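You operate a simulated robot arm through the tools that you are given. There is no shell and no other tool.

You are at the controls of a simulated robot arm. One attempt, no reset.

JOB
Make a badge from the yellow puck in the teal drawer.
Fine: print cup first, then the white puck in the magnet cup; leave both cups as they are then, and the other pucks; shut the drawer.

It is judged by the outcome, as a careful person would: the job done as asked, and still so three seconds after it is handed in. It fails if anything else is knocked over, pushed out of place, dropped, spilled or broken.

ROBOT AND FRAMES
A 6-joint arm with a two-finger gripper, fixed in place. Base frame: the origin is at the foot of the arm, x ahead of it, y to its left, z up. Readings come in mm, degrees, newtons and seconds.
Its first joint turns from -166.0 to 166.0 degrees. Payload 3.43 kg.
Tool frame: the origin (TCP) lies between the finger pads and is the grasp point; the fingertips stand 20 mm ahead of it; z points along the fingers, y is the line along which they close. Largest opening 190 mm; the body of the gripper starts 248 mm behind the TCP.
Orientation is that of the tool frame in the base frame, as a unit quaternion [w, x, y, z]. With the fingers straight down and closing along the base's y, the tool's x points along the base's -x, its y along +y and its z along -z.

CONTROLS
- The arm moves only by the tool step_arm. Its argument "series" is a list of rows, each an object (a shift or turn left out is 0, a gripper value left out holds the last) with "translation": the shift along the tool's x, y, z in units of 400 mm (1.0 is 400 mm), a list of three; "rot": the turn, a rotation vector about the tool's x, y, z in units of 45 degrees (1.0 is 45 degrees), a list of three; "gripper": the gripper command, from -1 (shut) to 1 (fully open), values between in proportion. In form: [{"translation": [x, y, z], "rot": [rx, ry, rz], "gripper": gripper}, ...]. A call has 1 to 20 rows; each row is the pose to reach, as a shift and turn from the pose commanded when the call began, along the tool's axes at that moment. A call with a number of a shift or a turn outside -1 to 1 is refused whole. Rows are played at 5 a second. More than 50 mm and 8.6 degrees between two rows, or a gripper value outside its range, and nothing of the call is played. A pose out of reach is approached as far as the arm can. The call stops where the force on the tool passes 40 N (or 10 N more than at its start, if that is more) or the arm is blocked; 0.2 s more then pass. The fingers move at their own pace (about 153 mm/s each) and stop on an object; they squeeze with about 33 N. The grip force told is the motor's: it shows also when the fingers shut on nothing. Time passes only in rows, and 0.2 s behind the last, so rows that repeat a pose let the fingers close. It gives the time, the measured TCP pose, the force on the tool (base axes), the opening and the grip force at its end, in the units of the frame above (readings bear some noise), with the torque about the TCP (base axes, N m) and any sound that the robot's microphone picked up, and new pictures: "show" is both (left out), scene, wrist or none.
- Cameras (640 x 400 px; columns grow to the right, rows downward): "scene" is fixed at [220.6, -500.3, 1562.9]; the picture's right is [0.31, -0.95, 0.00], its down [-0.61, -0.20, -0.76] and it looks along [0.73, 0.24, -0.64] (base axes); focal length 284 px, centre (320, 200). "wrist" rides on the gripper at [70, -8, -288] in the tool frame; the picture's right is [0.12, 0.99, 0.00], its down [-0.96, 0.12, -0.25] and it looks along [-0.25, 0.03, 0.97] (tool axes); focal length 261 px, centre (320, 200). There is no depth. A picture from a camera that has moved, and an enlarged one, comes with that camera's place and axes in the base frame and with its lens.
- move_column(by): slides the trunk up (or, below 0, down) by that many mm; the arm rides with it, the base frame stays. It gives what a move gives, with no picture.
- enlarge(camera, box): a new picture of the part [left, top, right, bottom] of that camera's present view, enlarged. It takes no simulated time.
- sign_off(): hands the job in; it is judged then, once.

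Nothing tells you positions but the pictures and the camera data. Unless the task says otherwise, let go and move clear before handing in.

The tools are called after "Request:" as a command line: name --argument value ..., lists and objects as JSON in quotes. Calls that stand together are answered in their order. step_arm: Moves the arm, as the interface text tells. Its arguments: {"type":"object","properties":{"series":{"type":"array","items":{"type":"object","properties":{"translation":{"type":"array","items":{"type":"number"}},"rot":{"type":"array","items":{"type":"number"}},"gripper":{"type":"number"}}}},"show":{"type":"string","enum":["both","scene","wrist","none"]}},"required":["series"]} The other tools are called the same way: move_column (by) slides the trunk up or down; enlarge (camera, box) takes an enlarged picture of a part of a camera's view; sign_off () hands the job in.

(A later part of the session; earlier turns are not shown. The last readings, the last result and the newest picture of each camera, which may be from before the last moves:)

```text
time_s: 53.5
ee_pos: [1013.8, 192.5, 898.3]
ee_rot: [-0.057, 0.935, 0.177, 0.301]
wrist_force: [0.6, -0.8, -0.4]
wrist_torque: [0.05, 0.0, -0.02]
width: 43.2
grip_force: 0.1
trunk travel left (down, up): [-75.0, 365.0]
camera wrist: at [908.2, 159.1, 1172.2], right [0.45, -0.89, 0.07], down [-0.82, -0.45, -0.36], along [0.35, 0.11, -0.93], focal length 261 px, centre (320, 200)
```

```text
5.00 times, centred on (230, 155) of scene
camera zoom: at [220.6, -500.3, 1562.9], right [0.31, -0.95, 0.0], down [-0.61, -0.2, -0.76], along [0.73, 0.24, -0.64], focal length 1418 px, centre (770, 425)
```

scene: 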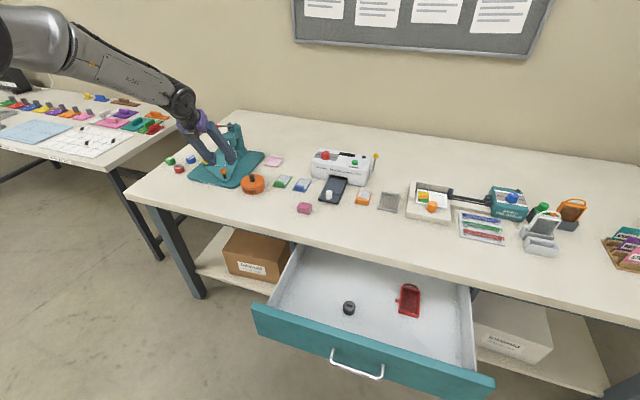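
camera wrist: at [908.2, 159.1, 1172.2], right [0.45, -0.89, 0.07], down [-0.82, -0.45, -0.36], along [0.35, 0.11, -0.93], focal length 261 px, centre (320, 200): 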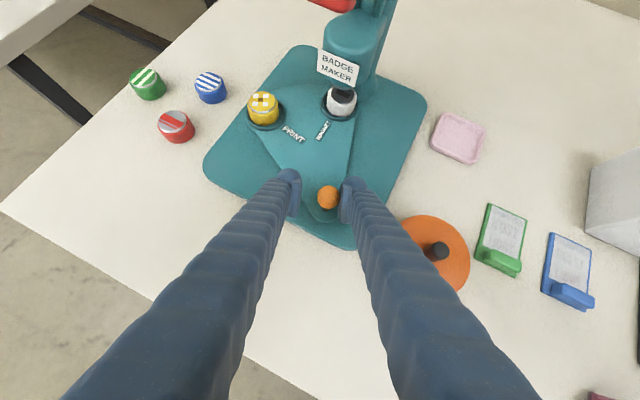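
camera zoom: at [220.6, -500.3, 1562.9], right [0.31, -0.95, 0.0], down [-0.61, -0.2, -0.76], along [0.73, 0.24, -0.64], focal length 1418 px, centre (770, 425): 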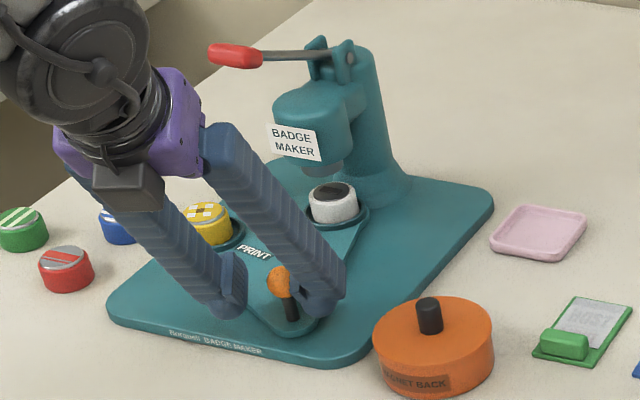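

Request:
step_arm --series '[{"translation": [0.0014, -0.0155, 0.001]}, {"translation": [0.0029, -0.031, 0.0021]}, {"translation": [0.0029, -0.031, 0.0021]}]' --show "wrist"

Request:
enlarge --camera "scene" --box '[180, 115, 280, 195]'

Request:
enlarge --camera "wrist" --box '[190, 30, 450, 260]'

```text
time_s: 54.2
ee_pos: [1009.9, 203.4, 897.3]
ee_rot: [-0.057, 0.935, 0.178, 0.301]
wrist_force: [0.6, 0.6, -1.0]
wrist_torque: [-0.04, 0.03, -0.04]
width: 42.8
grip_force: 0.0
trunk travel left (down, up): [-75.0, 365.0]
camera wrist: at [904.8, 170.8, 1172.2], right [0.45, -0.89, 0.07], down [-0.82, -0.45, -0.36], along [0.35, 0.11, -0.93], focal length 261 px, centre (320, 200)
```

wrist: 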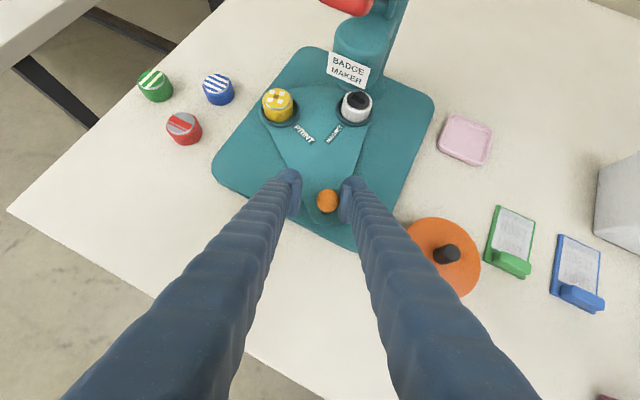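

```text
5.00 times, centred on (230, 155) of scene
camera zoom: at [220.6, -500.3, 1562.9], right [0.31, -0.95, 0.0], down [-0.61, -0.2, -0.76], along [0.73, 0.24, -0.64], focal length 1418 px, centre (770, 425)
```

zoom: 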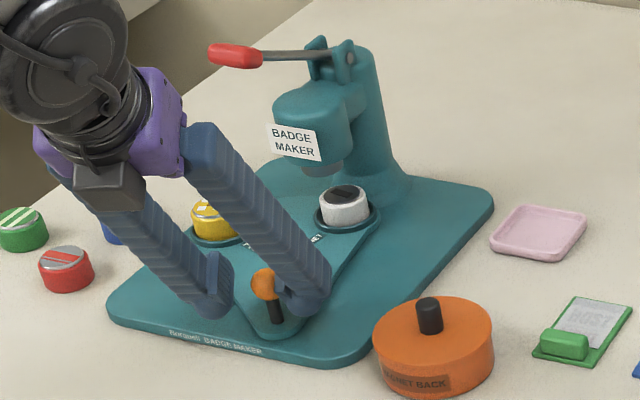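

```text
1.74 times, centred on (320, 145) of wrist
camera zoom: at [904.8, 170.8, 1172.2], right [0.45, -0.89, 0.07], down [-0.82, -0.45, -0.36], along [0.35, 0.11, -0.93], focal length 453 px, centre (320, 296)
```

zoom: 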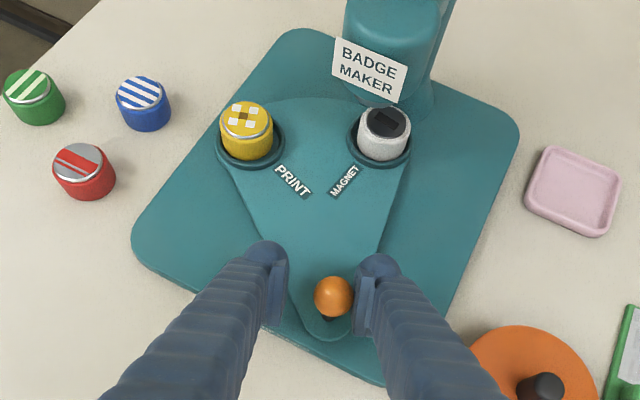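

The plate swings freely clockwise and the yellow puck rides along in its cup. I'll continue along the arc slowly.

Request:
step_arm --series '[{"translation": [0.0005, -0.026, 0.0004]}, {"translation": [0.0019, -0.0527, 0.0014]}, {"translation": [0.007, -0.081, 0.005]}, {"translation": [0.0133, -0.1099, 0.0096]}, {"translation": [0.0243, -0.136, 0.0175]}, {"translation": [0.0364, -0.1615, 0.0263]}, {"translation": [0.053, -0.183, 0.038]}, {"translation": [0.0695, -0.204, 0.05]}, {"translation": [0.0695, -0.204, 0.05]}]' --show "wrist"

Request:
enlarge --camera "scene" --box '[180, 115, 280, 195]'

Request:
enlarge --camera "wrist" --box '[190, 30, 490, 260]'

```text
time_s: 56.2
ee_pos: [1011.8, 293.2, 896.7]
ee_rot: [-0.057, 0.935, 0.177, 0.301]
wrist_force: [-0.8, 0.6, 0.3]
wrist_torque: [-0.07, 0.02, 0.02]
width: 42.8
grip_force: 0.1
trunk travel left (down, up): [-75.0, 365.0]
camera wrist: at [906.5, 260.0, 1172.1], right [0.45, -0.89, 0.07], down [-0.82, -0.45, -0.36], along [0.35, 0.11, -0.93], focal length 261 px, centre (320, 200)
```

wrist: 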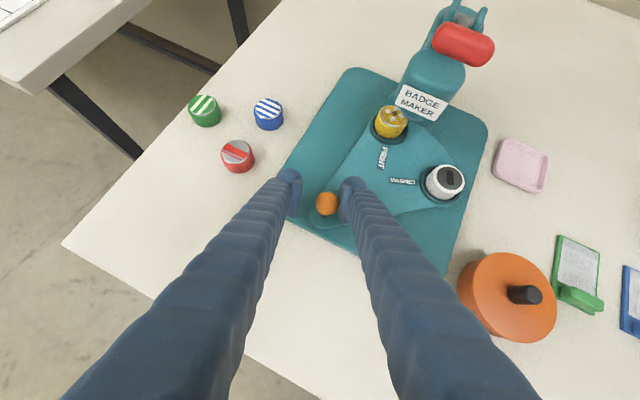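

```text
5.00 times, centred on (230, 155) of scene
camera zoom: at [220.6, -500.3, 1562.9], right [0.31, -0.95, 0.0], down [-0.61, -0.2, -0.76], along [0.73, 0.24, -0.64], focal length 1418 px, centre (770, 425)
```

zoom: 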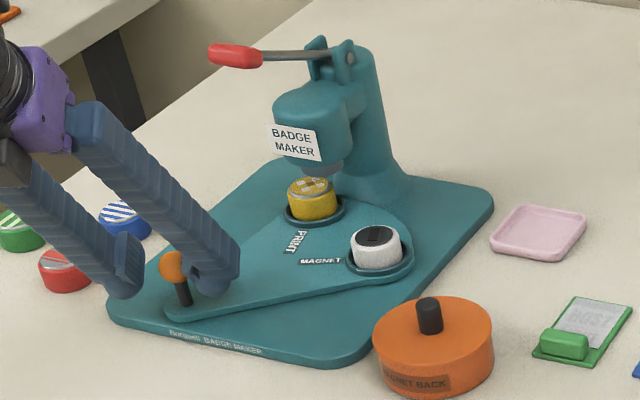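

```text
1.74 times, centred on (340, 145) of wrist
camera zoom: at [906.5, 260.0, 1172.1], right [0.45, -0.89, 0.07], down [-0.82, -0.45, -0.36], along [0.35, 0.11, -0.93], focal length 453 px, centre (285, 296)
```

zoom: 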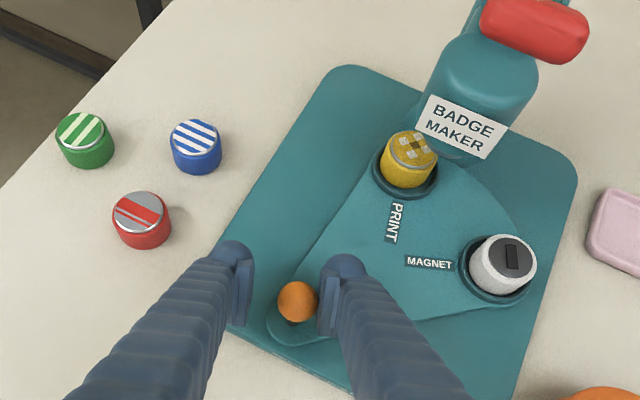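

The print cup is nearly under the head. I'll make the last part of the swing slowly, watching for an end stop.

Request:
step_arm --series '[{"translation": [0.0125, -0.01, 0.009]}, {"translation": [0.0262, -0.0188, 0.0188]}, {"translation": [0.0394, -0.026, 0.0283]}, {"translation": [0.0526, -0.0331, 0.0378]}, {"translation": [0.0526, -0.0331, 0.0378]}]' --show "wrist"

Request:
enlarge --camera "scene" --box '[180, 115, 280, 195]'

Request:
enlarge --camera "wrist" --box '[190, 30, 490, 260]'

```text
time_s: 57.5
ee_pos: [1031.6, 314.3, 897.4]
ee_rot: [-0.056, 0.935, 0.177, 0.301]
wrist_force: [2.1, -3.9, 0.6]
wrist_torque: [-0.01, 0.02, 0.08]
width: 45.8
grip_force: 2.9
trunk travel left (down, up): [-75.0, 365.0]
camera wrist: at [926.4, 281.0, 1172.1], right [0.45, -0.89, 0.07], down [-0.82, -0.45, -0.36], along [0.35, 0.11, -0.93], focal length 261 px, centre (320, 200)
```

wrist: 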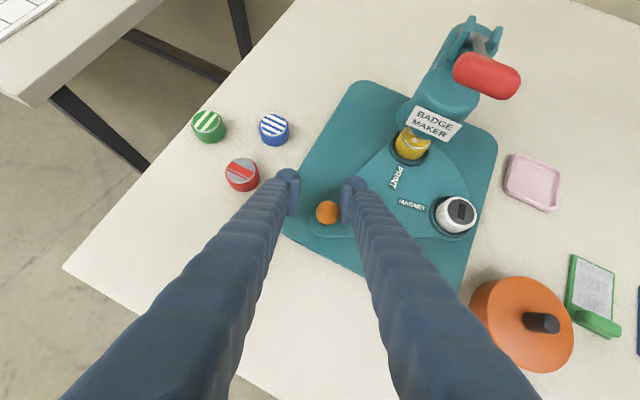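

```text
5.00 times, centred on (230, 155) of scene
camera zoom: at [220.6, -500.3, 1562.9], right [0.31, -0.95, 0.0], down [-0.61, -0.2, -0.76], along [0.73, 0.24, -0.64], focal length 1418 px, centre (770, 425)
```

zoom: 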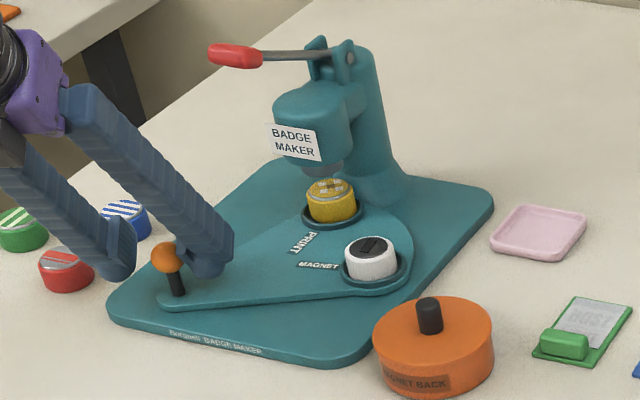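

```text
1.74 times, centred on (340, 145) of wrist
camera zoom: at [926.4, 281.0, 1172.1], right [0.45, -0.89, 0.07], down [-0.82, -0.45, -0.36], along [0.35, 0.11, -0.93], focal length 453 px, centre (285, 296)
```

zoom: 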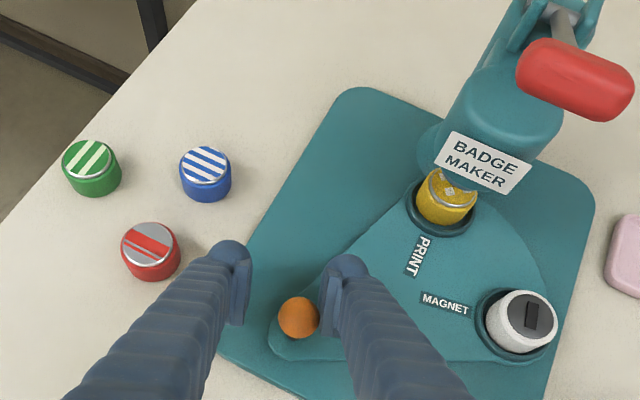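

Request:
enlarge --camera "scene" --box '[205, 130, 273, 177]'

Request:
enlarge --camera "wrist" --box '[370, 90, 490, 190]'

```text
8.51 times, centred on (239, 154) of scene
camera zoom: at [220.6, -500.3, 1562.9], right [0.31, -0.95, 0.0], down [-0.61, -0.2, -0.76], along [0.73, 0.24, -0.64], focal length 2414 px, centre (1009, 596)
```

zoom: 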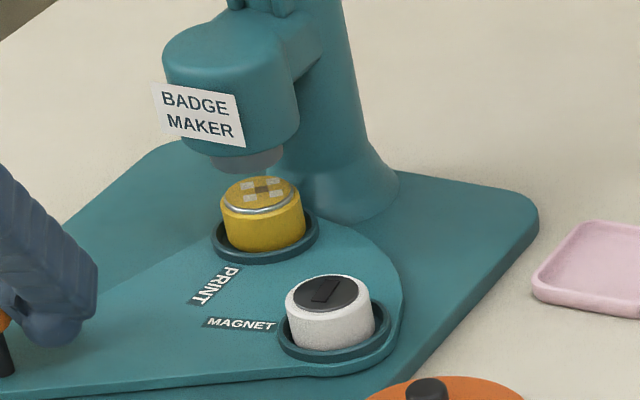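

```text
4.00 times, centred on (430, 140) of wrist
camera zoom: at [926.4, 281.0, 1172.1], right [0.45, -0.89, 0.07], down [-0.82, -0.45, -0.36], along [0.35, 0.11, -0.93], focal length 1043 px, centre (-120, 440)
```

zoom: 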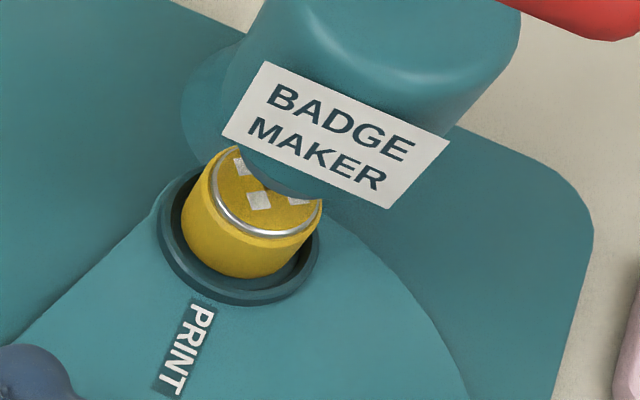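

Request:
step_arm --series '[{"translation": [0.0062, -0.0035, 0.0045]}, {"translation": [0.0062, -0.0035, 0.0045]}]' --show "wrist"

Request:
enlarge --camera "scene" --box '[205, 130, 273, 177]'

```text
time_s: 58.0
ee_pos: [1034.1, 315.6, 897.5]
ee_rot: [-0.057, 0.935, 0.176, 0.302]
wrist_force: [1.1, -10.5, 0.5]
wrist_torque: [-0.05, 0.03, 0.14]
width: 47.8
grip_force: 3.8
trunk travel left (down, up): [-75.0, 365.0]
camera wrist: at [928.7, 283.0, 1172.5], right [0.45, -0.89, 0.07], down [-0.82, -0.45, -0.36], along [0.35, 0.11, -0.93], focal length 261 px, centre (320, 200)
```

wrist: 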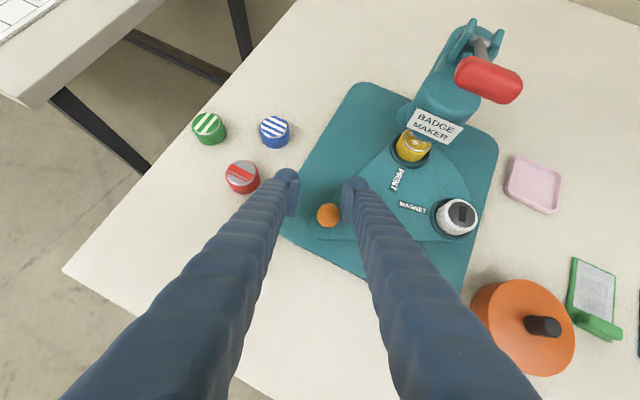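

```text
8.51 times, centred on (239, 154) of scene
camera zoom: at [220.6, -500.3, 1562.9], right [0.31, -0.95, 0.0], down [-0.61, -0.2, -0.76], along [0.73, 0.24, -0.64], focal length 2414 px, centre (1009, 596)
```

zoom: 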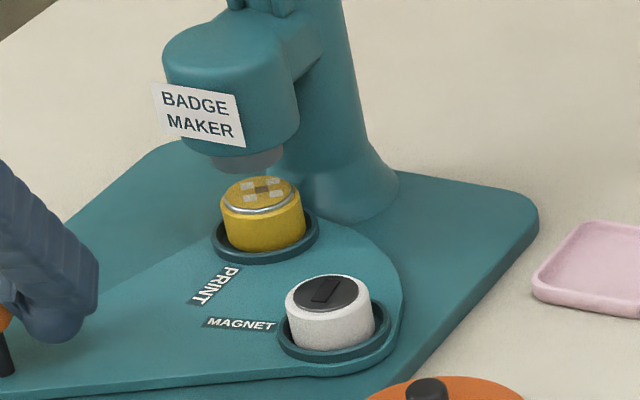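

The plate is against its end stop: extra push only raised the force, and the yellow puck is centred under the head. I'll release the knob, back away and rise well above the lever height with the fingers closed.

Request:
step_arm --series '[{"translation": [0, 0.025, 0]}, {"translation": [0.03, 0.025, -0.0417]}, {"translation": [0.0874, 0.025, -0.1215]}, {"translation": [0.008, 0.0, -0.1785]}, {"translation": [-0.0713, -0.0245, -0.2354]}, {"translation": [-0.0086, -0.0245, -0.3225]}, {"translation": [0.054, -0.0245, -0.4096]}, {"translation": [0.1167, -0.0245, -0.4967], "gripper": -1}, {"translation": [0.1794, -0.0245, -0.5837]}, {"translation": [0.1794, -0.0245, -0.5837]}]' --show "both"

Request:
enlarge --camera "scene" --box '[180, 105, 280, 185]'

```text
time_s: 60.2
ee_pos: [958.9, 298.0, 1131.5]
ee_rot: [-0.057, 0.935, 0.177, 0.301]
wrist_force: [-0.2, 0.3, 0.5]
wrist_torque: [-0.01, -0.03, -0.02]
width: 0.1
grip_force: 32.9
trunk travel left (down, up): [-75.0, 365.0]
camera wrist: at [852.4, 265.4, 1405.5], right [0.45, -0.89, 0.07], down [-0.82, -0.45, -0.36], along [0.35, 0.11, -0.93], focal length 261 px, centre (320, 200)
```

scene: 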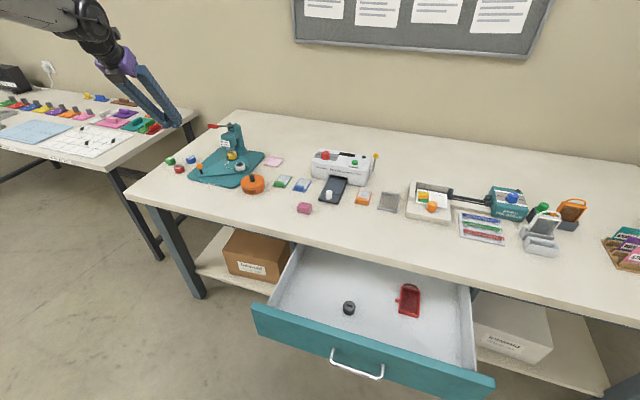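
wrist: 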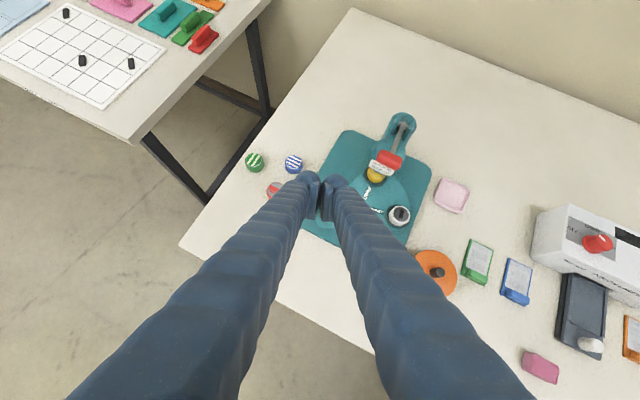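

```text
5.00 times, centred on (230, 145) of scene
camera zoom: at [220.6, -500.3, 1562.9], right [0.31, -0.95, 0.0], down [-0.61, -0.2, -0.76], along [0.73, 0.24, -0.64], focal length 1418 px, centre (770, 475)
```

zoom: 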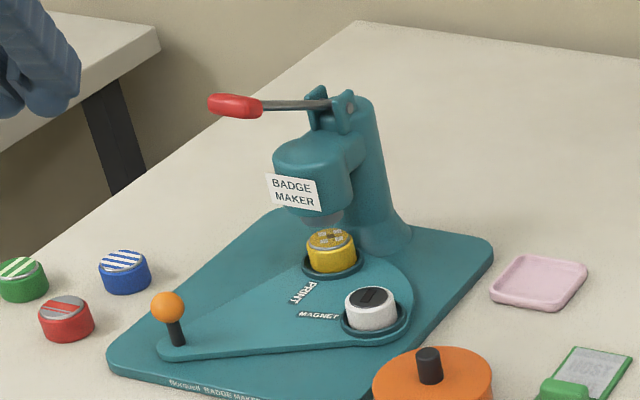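

Request:
enlarge --camera "wrist" --box '[340, 100, 440, 200]'

Request:
enlarge --camera "scene" --box '[200, 110, 250, 145]'

```text
4.00 times, centred on (390, 150) of wrist
camera zoom: at [852.4, 265.4, 1405.5], right [0.45, -0.89, 0.07], down [-0.82, -0.45, -0.36], along [0.35, 0.11, -0.93], focal length 1043 px, centre (40, 400)
```

zoom: 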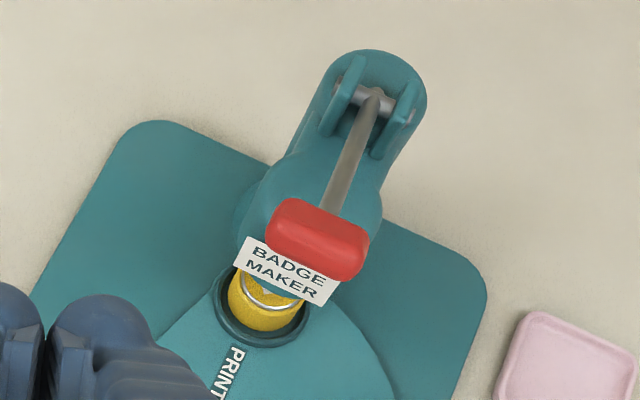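

```text
11.43 times, centred on (225, 128) of scene
camera zoom: at [220.6, -500.3, 1562.9], right [0.31, -0.95, 0.0], down [-0.61, -0.2, -0.76], along [0.73, 0.24, -0.64], focal length 3242 px, centre (1406, 1029)
```

zoom: 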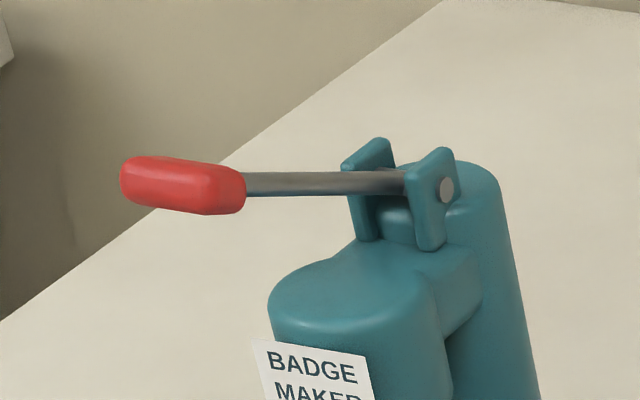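

The lever's red grip is a crossbar along y, centred near (1099, 240, 1054), with the lever pivot near (1227, 240, 996). I'll bring the closed fingers above the bar to push it down along its arc.

Request:
step_arm --series '[{"translation": [0.0433, 0.0656, 0.0471]}, {"translation": [0.0866, 0.1312, 0.0942]}, {"translation": [0.13, 0.1968, 0.1414]}, {"translation": [0.1732, 0.2625, 0.1885]}, {"translation": [0.1732, 0.2625, 0.1885]}]' --show "wrist"

Request:
enlarge --camera "scene" --box '[180, 90, 270, 160]'

Request:
enlarge --camera "wrist" --box '[260, 120, 400, 260]'

```text
time_s: 61.5
ee_pos: [1089.3, 236.1, 1110.4]
ee_rot: [-0.056, 0.935, 0.177, 0.301]
wrist_force: [0.7, -0.1, -0.4]
wrist_torque: [0.04, 0.03, 0.03]
width: 0.0
grip_force: 32.4
trunk travel left (down, up): [-75.0, 365.0]
camera wrist: at [983.9, 203.2, 1384.0], right [0.45, -0.89, 0.07], down [-0.82, -0.45, -0.36], along [0.35, 0.11, -0.93], focal length 261 px, centre (320, 200)
```

wrist: 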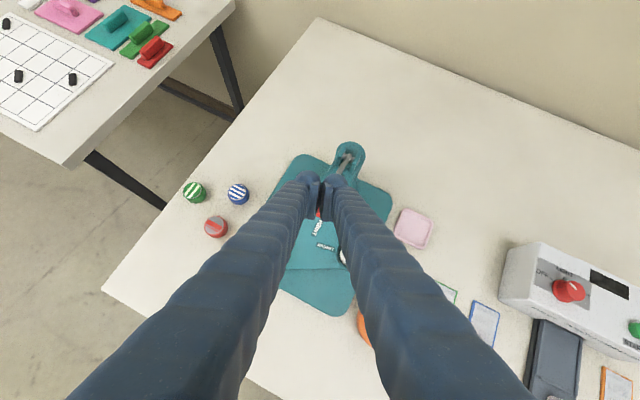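

```text
5.71 times, centred on (225, 125) of scene
camera zoom: at [220.6, -500.3, 1562.9], right [0.31, -0.95, 0.0], down [-0.61, -0.2, -0.76], along [0.73, 0.24, -0.64], focal length 1621 px, centre (863, 629)
```

zoom: 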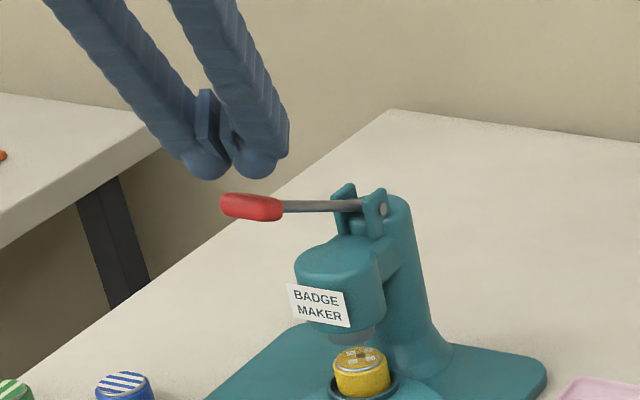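

```text
2.86 times, centred on (330, 190) of wrist
camera zoom: at [983.9, 203.2, 1384.0], right [0.45, -0.89, 0.07], down [-0.82, -0.45, -0.36], along [0.35, 0.11, -0.93], focal length 745 px, centre (291, 229)
```

zoom: 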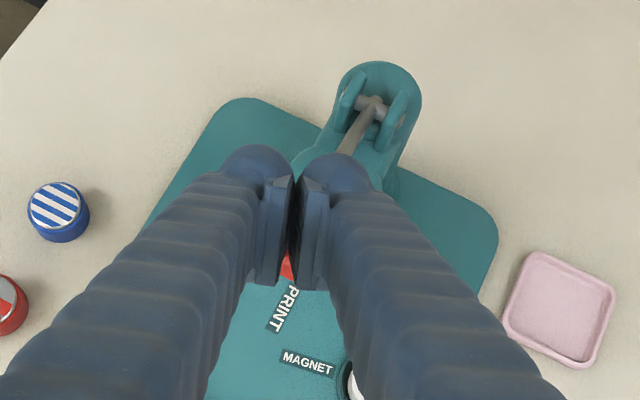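

The closed fingers are directly over the crossbar. I'll lower onto it and begin pushing along the arc, checking force.

Request:
step_arm --series '[{"translation": [-0.0219, 0, 0.0304]}, {"translation": [-0.0364, 0, 0.0507]}, {"translation": [-0.0586, -0.0037, 0.0651]}, {"translation": [-0.0825, -0.007, 0.084]}, {"translation": [-0.1049, -0.0095, 0.1044]}, {"translation": [-0.1256, -0.0109, 0.1268]}, {"translation": [-0.1256, -0.0109, 0.1268]}]' --show "wrist"

Request:
enlarge --camera "scene" --box '[180, 90, 270, 160]'

```text
time_s: 63.0
ee_pos: [1078.7, 236.8, 1039.6]
ee_rot: [-0.058, 0.935, 0.177, 0.302]
wrist_force: [-0.1, 0.0, 2.8]
wrist_torque: [-0.01, -0.02, -0.01]
width: 0.0
grip_force: 33.4
trunk travel left (down, up): [-75.0, 365.0]
camera wrist: at [972.3, 203.7, 1313.6], right [0.45, -0.89, 0.07], down [-0.82, -0.45, -0.36], along [0.35, 0.11, -0.93], focal length 261 px, centre (320, 200)
```

wrist: 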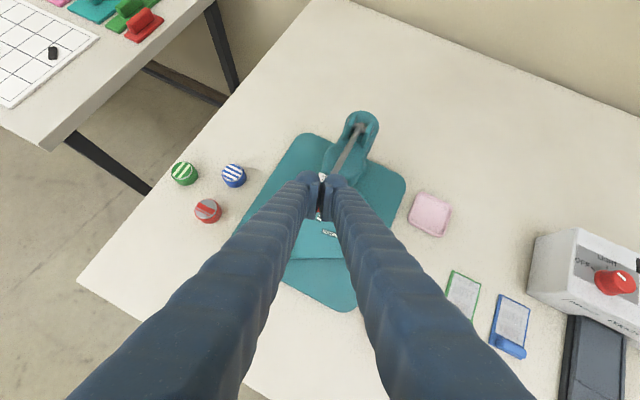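

```text
5.71 times, centred on (225, 125) of scene
camera zoom: at [220.6, -500.3, 1562.9], right [0.31, -0.95, 0.0], down [-0.61, -0.2, -0.76], along [0.73, 0.24, -0.64], focal length 1621 px, centre (863, 629)
```

zoom: 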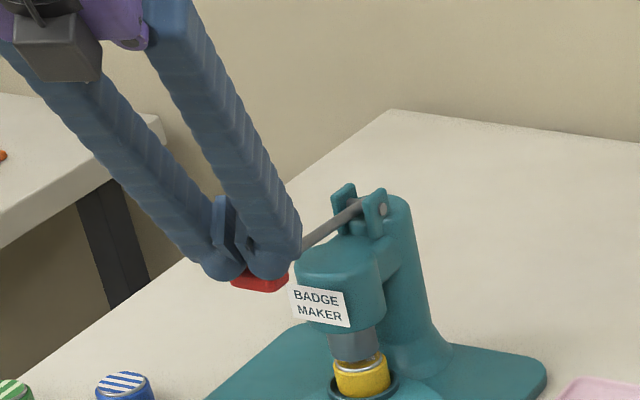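

The lever moves easily and the plunger has come down onto the yellow puck. I'll keep pressing in small steps until it bottoms.

Request:
step_arm --series '[{"translation": [-0.0094, 0, 0.012]}, {"translation": [-0.0187, -0.0005, 0.024]}, {"translation": [-0.0272, 0, 0.0367]}, {"translation": [-0.0356, 0, 0.0494]}, {"translation": [-0.043, 0.0008, 0.0628]}, {"translation": [-0.0502, 0.0015, 0.0761]}, {"translation": [-0.0502, 0.0015, 0.0761]}]' --show "wrist"

Request:
enlarge --camera "scene" --box '[180, 100, 270, 170]'

```text
time_s: 64.7
ee_pos: [1078.6, 235.4, 1003.4]
ee_rot: [-0.056, 0.935, 0.177, 0.302]
wrist_force: [-1.4, -0.4, 9.3]
wrist_torque: [-0.12, 0.02, 0.08]
width: 0.0
grip_force: 32.8
trunk travel left (down, up): [-75.0, 365.0]
camera wrist: at [972.8, 203.5, 1277.5], right [0.45, -0.89, 0.07], down [-0.82, -0.45, -0.36], along [0.35, 0.11, -0.93], focal length 261 px, centre (320, 200)
```

wrist: 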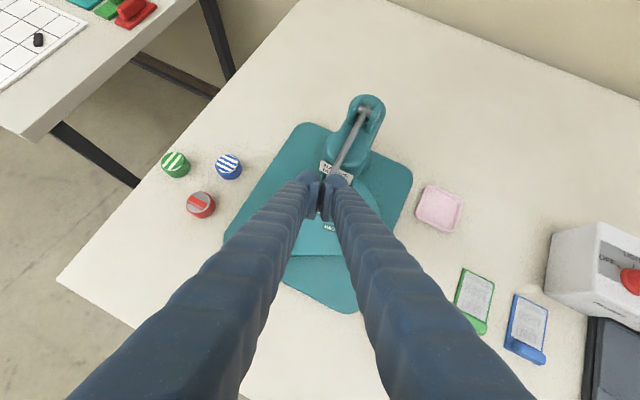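

```text
5.71 times, centred on (225, 135) of scene
camera zoom: at [220.6, -500.3, 1562.9], right [0.31, -0.95, 0.0], down [-0.61, -0.2, -0.76], along [0.73, 0.24, -0.64], focal length 1621 px, centre (863, 571)
```

zoom: 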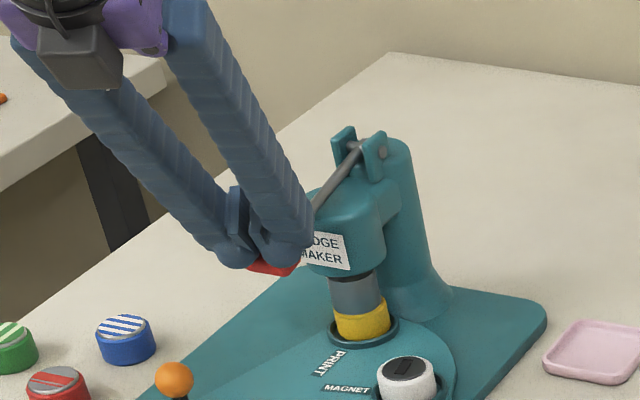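

Request:
step_arm --series '[{"translation": [-0.0061, 0.0012, 0.0139]}, {"translation": [-0.0122, 0.0025, 0.0278]}, {"translation": [-0.0175, 0.004, 0.042]}, {"translation": [-0.0225, 0.0057, 0.0564]}, {"translation": [-0.0262, 0.008, 0.071]}, {"translation": [-0.03, 0.01, 0.0856]}, {"translation": [-0.03, 0.01, 0.0856]}]' --show "wrist"

Request:
enlarge --camera "scene" --box '[180, 100, 270, 170]'

```text
time_s: 65.2
ee_pos: [1083.1, 237.1, 1003.9]
ee_rot: [-0.056, 0.933, 0.176, 0.307]
wrist_force: [-1.5, 0.6, 17.6]
wrist_torque: [-0.19, 0.0, -0.01]
width: 0.2
grip_force: 33.2
trunk travel left (down, up): [-75.0, 365.0]
stopped in row 2: the force on the tool passed its limit at 44 N (the readings are from after the stop); the commanded pose is now the measured one
camera wrist: at [973.7, 203.6, 1276.6], right [0.45, -0.89, 0.07], down [-0.81, -0.44, -0.37], along [0.36, 0.11, -0.93], focal length 261 px, centre (320, 200)
```

wrist: 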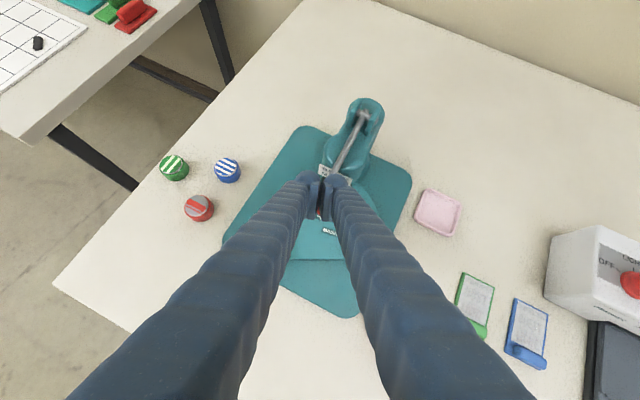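

```text
5.71 times, centred on (225, 135) of scene
camera zoom: at [220.6, -500.3, 1562.9], right [0.31, -0.95, 0.0], down [-0.61, -0.2, -0.76], along [0.73, 0.24, -0.64], focal length 1621 px, centre (863, 571)
```

zoom: 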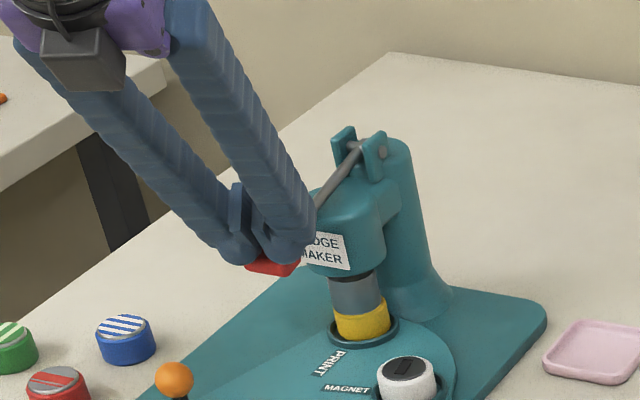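

The lever reached a hard stop at 44 N, so the print press is fully home. I'll lift gradually and see whether the lever springs back up.

Request:
step_arm --series '[{"translation": [0.0178, 0, -0.0241]}, {"translation": [0.0337, -0.0009, -0.0496]}, {"translation": [0.0511, -0.0015, -0.0755]}, {"translation": [0.0908, 0.0009, -0.1191]}, {"translation": [0.1409, 0.0073, -0.1596]}, {"translation": [0.1706, 0.0073, -0.1997]}, {"translation": [0.1706, 0.0073, -0.1997]}]' --show "wrist"

Request:
enlarge --camera "scene" --box '[180, 100, 270, 170]'

```text
time_s: 66.8
ee_pos: [1090.3, 237.7, 1101.9]
ee_rot: [-0.058, 0.934, 0.178, 0.304]
wrist_force: [0.0, -0.5, 0.7]
wrist_torque: [0.02, -0.01, 0.0]
width: 0.0
grip_force: 32.7
trunk travel left (down, up): [-75.0, 365.0]
camera wrist: at [984.0, 204.2, 1376.6], right [0.45, -0.89, 0.07], down [-0.82, -0.45, -0.36], along [0.36, 0.11, -0.93], focal length 261 px, centre (320, 200)
```

wrist: 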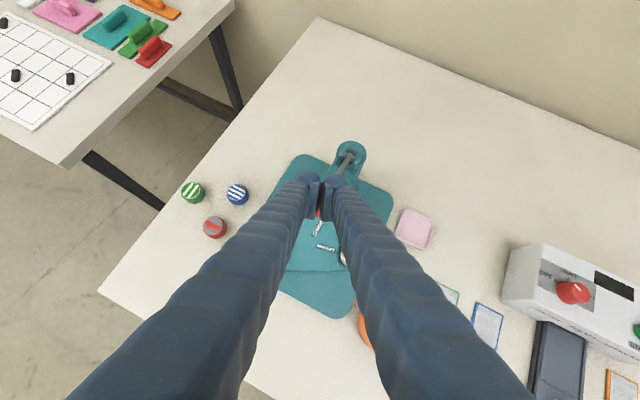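

```text
5.71 times, centred on (225, 135) of scene
camera zoom: at [220.6, -500.3, 1562.9], right [0.31, -0.95, 0.0], down [-0.61, -0.2, -0.76], along [0.73, 0.24, -0.64], focal length 1621 px, centre (863, 571)
```

zoom: 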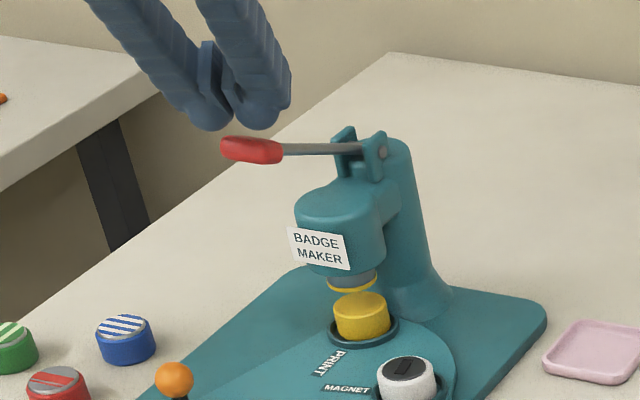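

The print worked: the plunger picked up the printed yellow disc and the lever sprang back by itself. Next I'll return to the knob, now near (1023, 298), to swing the magnet cup under the head.

Request:
step_arm --series '[{"translation": [-0.0426, -0.0656, -0.052]}, {"translation": [-0.0852, -0.1311, -0.104]}, {"translation": [-0.1278, -0.1967, -0.156]}, {"translation": [-0.1704, -0.2622, -0.208]}, {"translation": [-0.2316, -0.2622, -0.1229], "gripper": -0.55}, {"translation": [-0.2928, -0.2622, -0.0378]}, {"translation": [-0.354, -0.2622, 0.0473]}, {"translation": [-0.4152, -0.2622, 0.1325]}, {"translation": [-0.35, -0.23, 0.179]}, {"translation": [-0.2866, -0.2004, 0.2247]}, {"translation": [-0.2866, -0.2004, 0.2247]}]' --show "both"

Request:
enlarge --camera "wrist" --box '[240, 60, 480, 250]'

Request:
enlarge --camera "scene" --box '[180, 115, 280, 195]'

```text
time_s: 69.2
ee_pos: [1024.6, 297.7, 961.6]
ee_rot: [-0.057, 0.935, 0.177, 0.303]
wrist_force: [-0.6, 0.1, 0.0]
wrist_torque: [0.02, 0.05, 0.04]
width: 42.5
grip_force: 0.0
trunk travel left (down, up): [-75.0, 365.0]
camera wrist: at [917.2, 264.1, 1234.9], right [0.45, -0.89, 0.07], down [-0.82, -0.45, -0.37], along [0.36, 0.11, -0.93], focal length 261 px, centre (320, 200)
```

scene: 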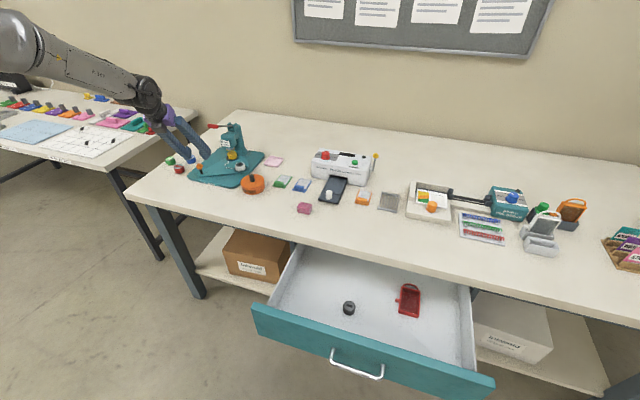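
wrist: 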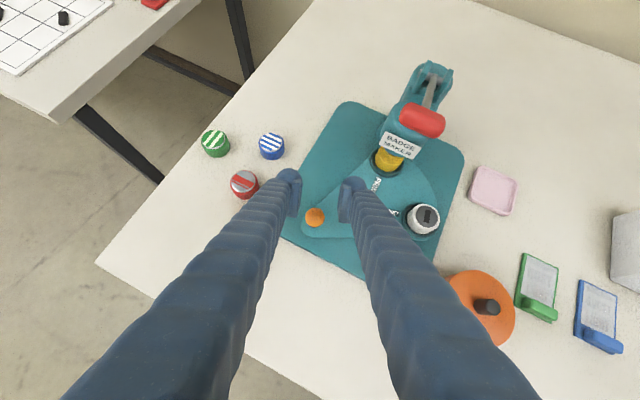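

```text
2.11 times, centred on (360, 155) of wrist
camera zoom: at [917.2, 264.1, 1234.9], right [0.45, -0.89, 0.07], down [-0.82, -0.45, -0.37], along [0.36, 0.11, -0.93], focal length 549 px, centre (236, 295)
```

zoom: 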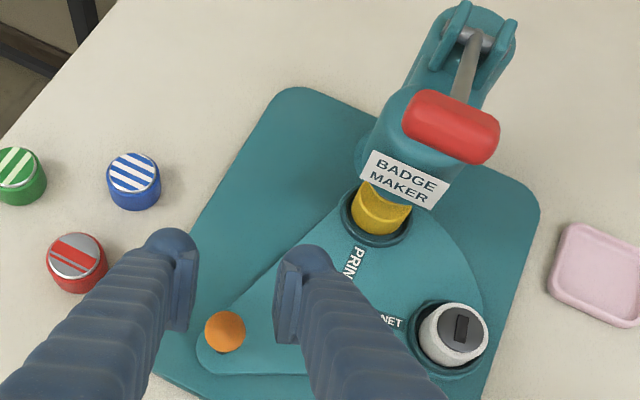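

```text
5.00 times, centred on (230, 155) of scene
camera zoom: at [220.6, -500.3, 1562.9], right [0.31, -0.95, 0.0], down [-0.61, -0.2, -0.76], along [0.73, 0.24, -0.64], focal length 1418 px, centre (770, 425)
```

zoom: 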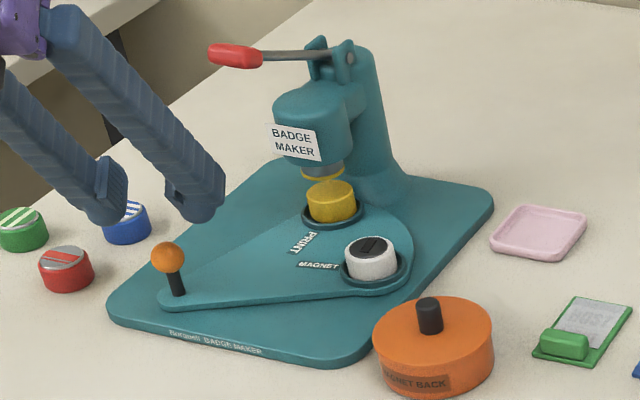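

Request:
step_arm --series '[{"translation": [-0.033, -0.003, 0.0425]}, {"translation": [-0.066, -0.003, 0.085]}, {"translation": [-0.0995, -0.003, 0.1276]}, {"translation": [-0.0995, -0.003, 0.1276]}]' --show "wrist"

Request:
enlarge --camera "wrist" --box '[260, 140, 400, 260]'

```text
time_s: 70.2
ee_pos: [1021.9, 297.8, 897.1]
ee_rot: [-0.057, 0.934, 0.177, 0.304]
wrist_force: [-0.4, 0.4, -0.3]
wrist_torque: [0.02, 0.02, 0.03]
width: 42.7
grip_force: 0.1
trunk travel left (down, up): [-75.0, 365.0]
camera wrist: at [915.5, 263.9, 1170.9], right [0.45, -0.89, 0.07], down [-0.82, -0.45, -0.37], along [0.36, 0.11, -0.93], focal length 261 px, centre (320, 200)
```

wrist: 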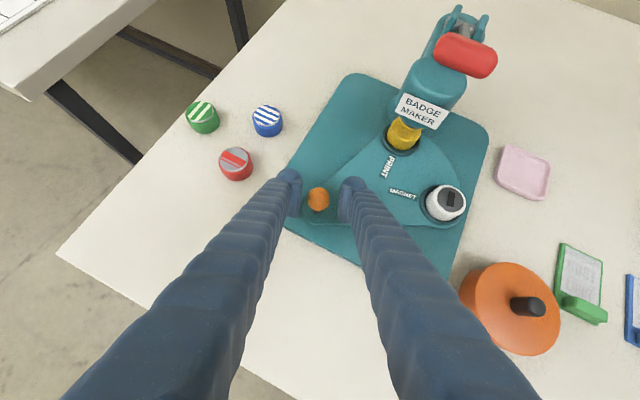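

```text
3.33 times, centred on (330, 200) of wrist
camera zoom: at [915.5, 263.9, 1170.9], right [0.45, -0.89, 0.07], down [-0.82, -0.45, -0.37], along [0.36, 0.11, -0.93], focal length 869 px, centre (287, 200)
```

zoom: 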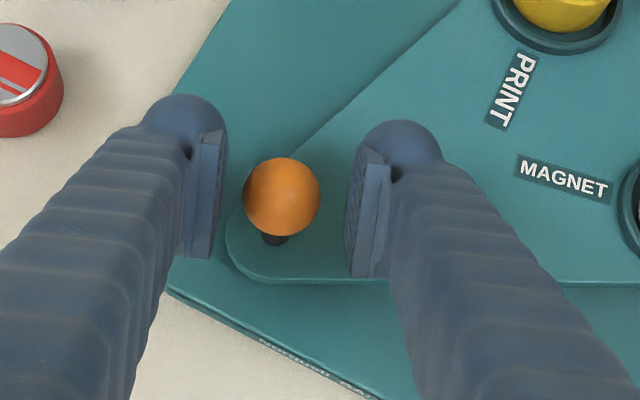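

The knob is straddled again. The orange canister is close on the right side, so I'll narrow the opening to about 31 mm to keep the right finger clear, then swing the plate back counter-clockwise.

Request:
step_arm --series '[{"gripper": -0.674}, {"gripper": -0.674}, {"translation": [-0.012, 0.014, -0.009]}, {"translation": [-0.0245, 0.0285, -0.0177]}, {"translation": [-0.0472, 0.0554, -0.0341]}, {"translation": [-0.0658, 0.0864, -0.0476]}, {"translation": [-0.0799, 0.1213, -0.0578]}, {"translation": [-0.0888, 0.1587, -0.0641]}, {"translation": [-0.0923, 0.197, -0.0666]}, {"translation": [-0.0923, 0.197, -0.0666]}]' --show "wrist"

Request:
enlarge --camera "wrist" --box '[200, 30, 460, 290]'

Request:
enlarge --camera "scene" --box '[180, 115, 280, 195]'

```text
time_s: 72.4
ee_pos: [1009.0, 207.7, 898.1]
ee_rot: [-0.057, 0.934, 0.177, 0.304]
wrist_force: [0.3, -0.5, 0.3]
wrist_torque: [0.02, -0.01, 0.0]
width: 31.1
grip_force: 0.2
trunk travel left (down, up): [-75.0, 365.0]
camera wrist: at [901.7, 173.9, 1171.8], right [0.45, -0.89, 0.07], down [-0.82, -0.44, -0.37], along [0.36, 0.11, -0.93], focal length 261 px, centre (320, 200)
```

wrist: 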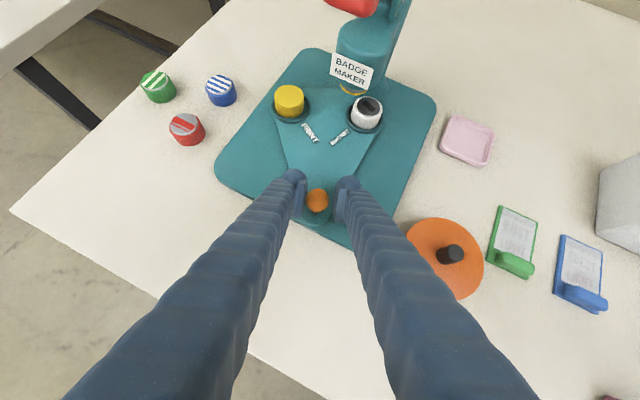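

```text
1.54 times, centred on (330, 160) of wrist
camera zoom: at [901.7, 173.9, 1171.8], right [0.45, -0.89, 0.07], down [-0.82, -0.44, -0.37], along [0.36, 0.11, -0.93], focal length 401 px, centre (305, 262)
```

zoom: 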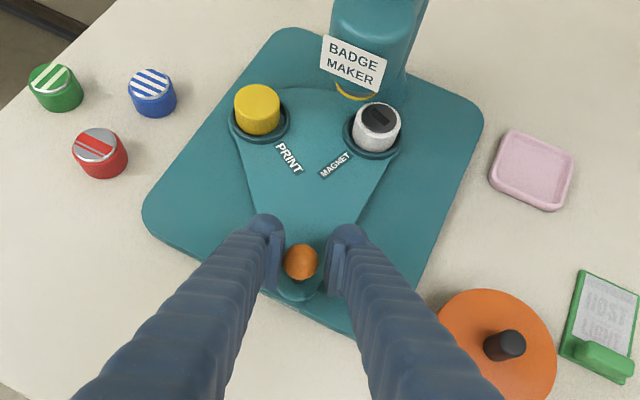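

```text
5.00 times, centred on (230, 155) of scene
camera zoom: at [220.6, -500.3, 1562.9], right [0.31, -0.95, 0.0], down [-0.61, -0.2, -0.76], along [0.73, 0.24, -0.64], focal length 1418 px, centre (770, 425)
```

zoom: 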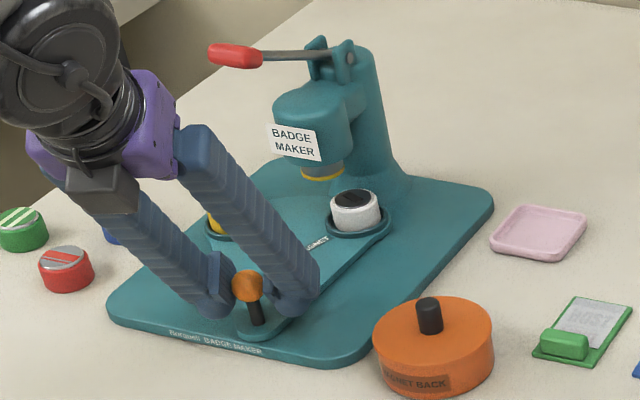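

Nearly there; the canister is untouched and both pucks are riding in their cups. I'll complete the swing to the stop.

Request:
step_arm --series '[{"translation": [0.0003, 0.019, 0.0002]}, {"translation": [0.0006, 0.0377, 0.0005]}, {"translation": [0.0037, 0.0567, 0.0028]}, {"translation": [0.006, 0.067, 0.0044]}, {"translation": [0.0082, 0.0761, 0.006]}, {"translation": [0.0082, 0.0761, 0.006]}]' --show "wrist"

Request:
enlarge --camera "wrist" --box '[200, 30, 460, 290]'

Request:
enlarge --camera "scene" --box '[205, 130, 273, 177]'

```text
time_s: 73.8
ee_pos: [1025.0, 180.0, 897.3]
ee_rot: [-0.057, 0.934, 0.177, 0.304]
wrist_force: [0.0, 0.0, -0.1]
wrist_torque: [-0.02, 0.03, 0.01]
width: 31.0
grip_force: 0.0
trunk travel left (down, up): [-75.0, 365.0]
camera wrist: at [917.1, 147.1, 1171.3], right [0.45, -0.89, 0.07], down [-0.82, -0.45, -0.37], along [0.36, 0.11, -0.93], focal length 261 px, centre (320, 200)
```

wrist: 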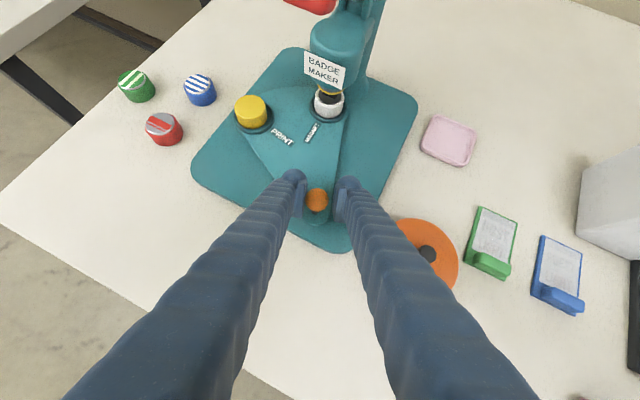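

```text
1.54 times, centred on (330, 160) of wrist
camera zoom: at [917.1, 147.1, 1171.3], right [0.45, -0.89, 0.07], down [-0.82, -0.45, -0.37], along [0.36, 0.11, -0.93], focal length 401 px, centre (305, 262)
```

zoom: 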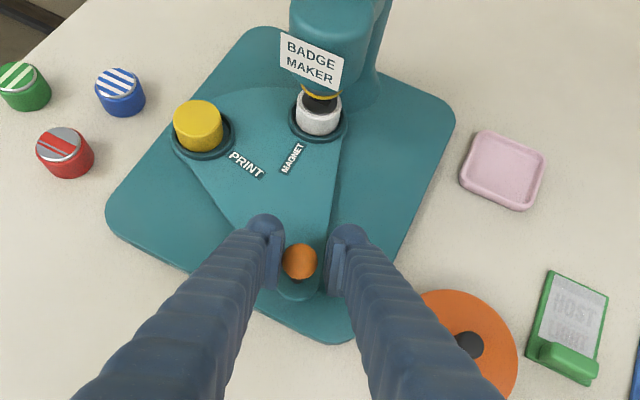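

```text
8.51 times, centred on (239, 154) of scene
camera zoom: at [220.6, -500.3, 1562.9], right [0.31, -0.95, 0.0], down [-0.61, -0.2, -0.76], along [0.73, 0.24, -0.64], focal length 2414 px, centre (1009, 596)
```

zoom: 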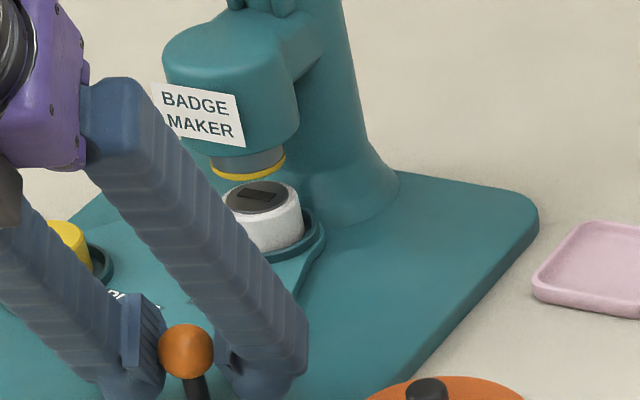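

The magnet cup needs just a few more mm to match the earlier under-head position; there is still about 14 mm between the finger and the canister. I'll push gently to the stop.

Request:
step_arm --series '[{"translation": [0.0013, 0.0048, 0.001]}, {"translation": [0.0026, 0.0096, 0.0019]}, {"translation": [0.0026, 0.0096, 0.0019]}]' --show "wrist"

Request:
enlarge --camera "scene" --box '[205, 130, 273, 177]'

```text
time_s: 74.6
ee_pos: [1026.2, 178.6, 897.9]
ee_rot: [-0.057, 0.934, 0.176, 0.304]
wrist_force: [-6.4, 6.6, 1.1]
wrist_torque: [0.01, 0.01, 0.01]
width: 35.0
grip_force: 3.8
trunk travel left (down, up): [-75.0, 365.0]
camera wrist: at [918.8, 144.9, 1171.2], right [0.45, -0.89, 0.07], down [-0.82, -0.45, -0.36], along [0.36, 0.11, -0.93], focal length 261 px, centre (320, 200)
```

wrist: 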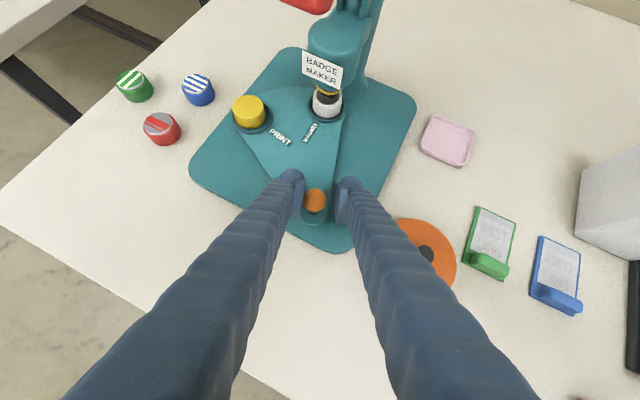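

```text
8.51 times, centred on (239, 154) of scene
camera zoom: at [220.6, -500.3, 1562.9], right [0.31, -0.95, 0.0], down [-0.61, -0.2, -0.76], along [0.73, 0.24, -0.64], focal length 2414 px, centre (1009, 596)
```

zoom: 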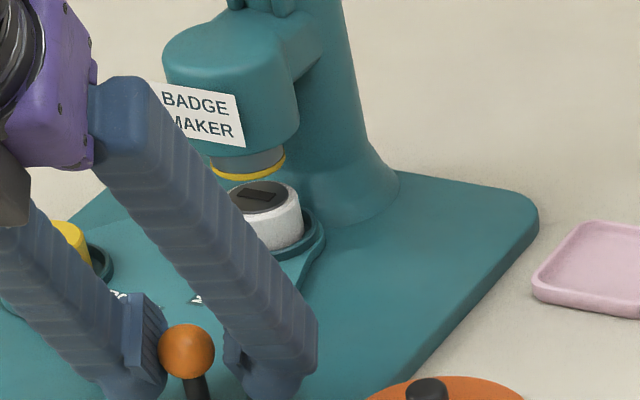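

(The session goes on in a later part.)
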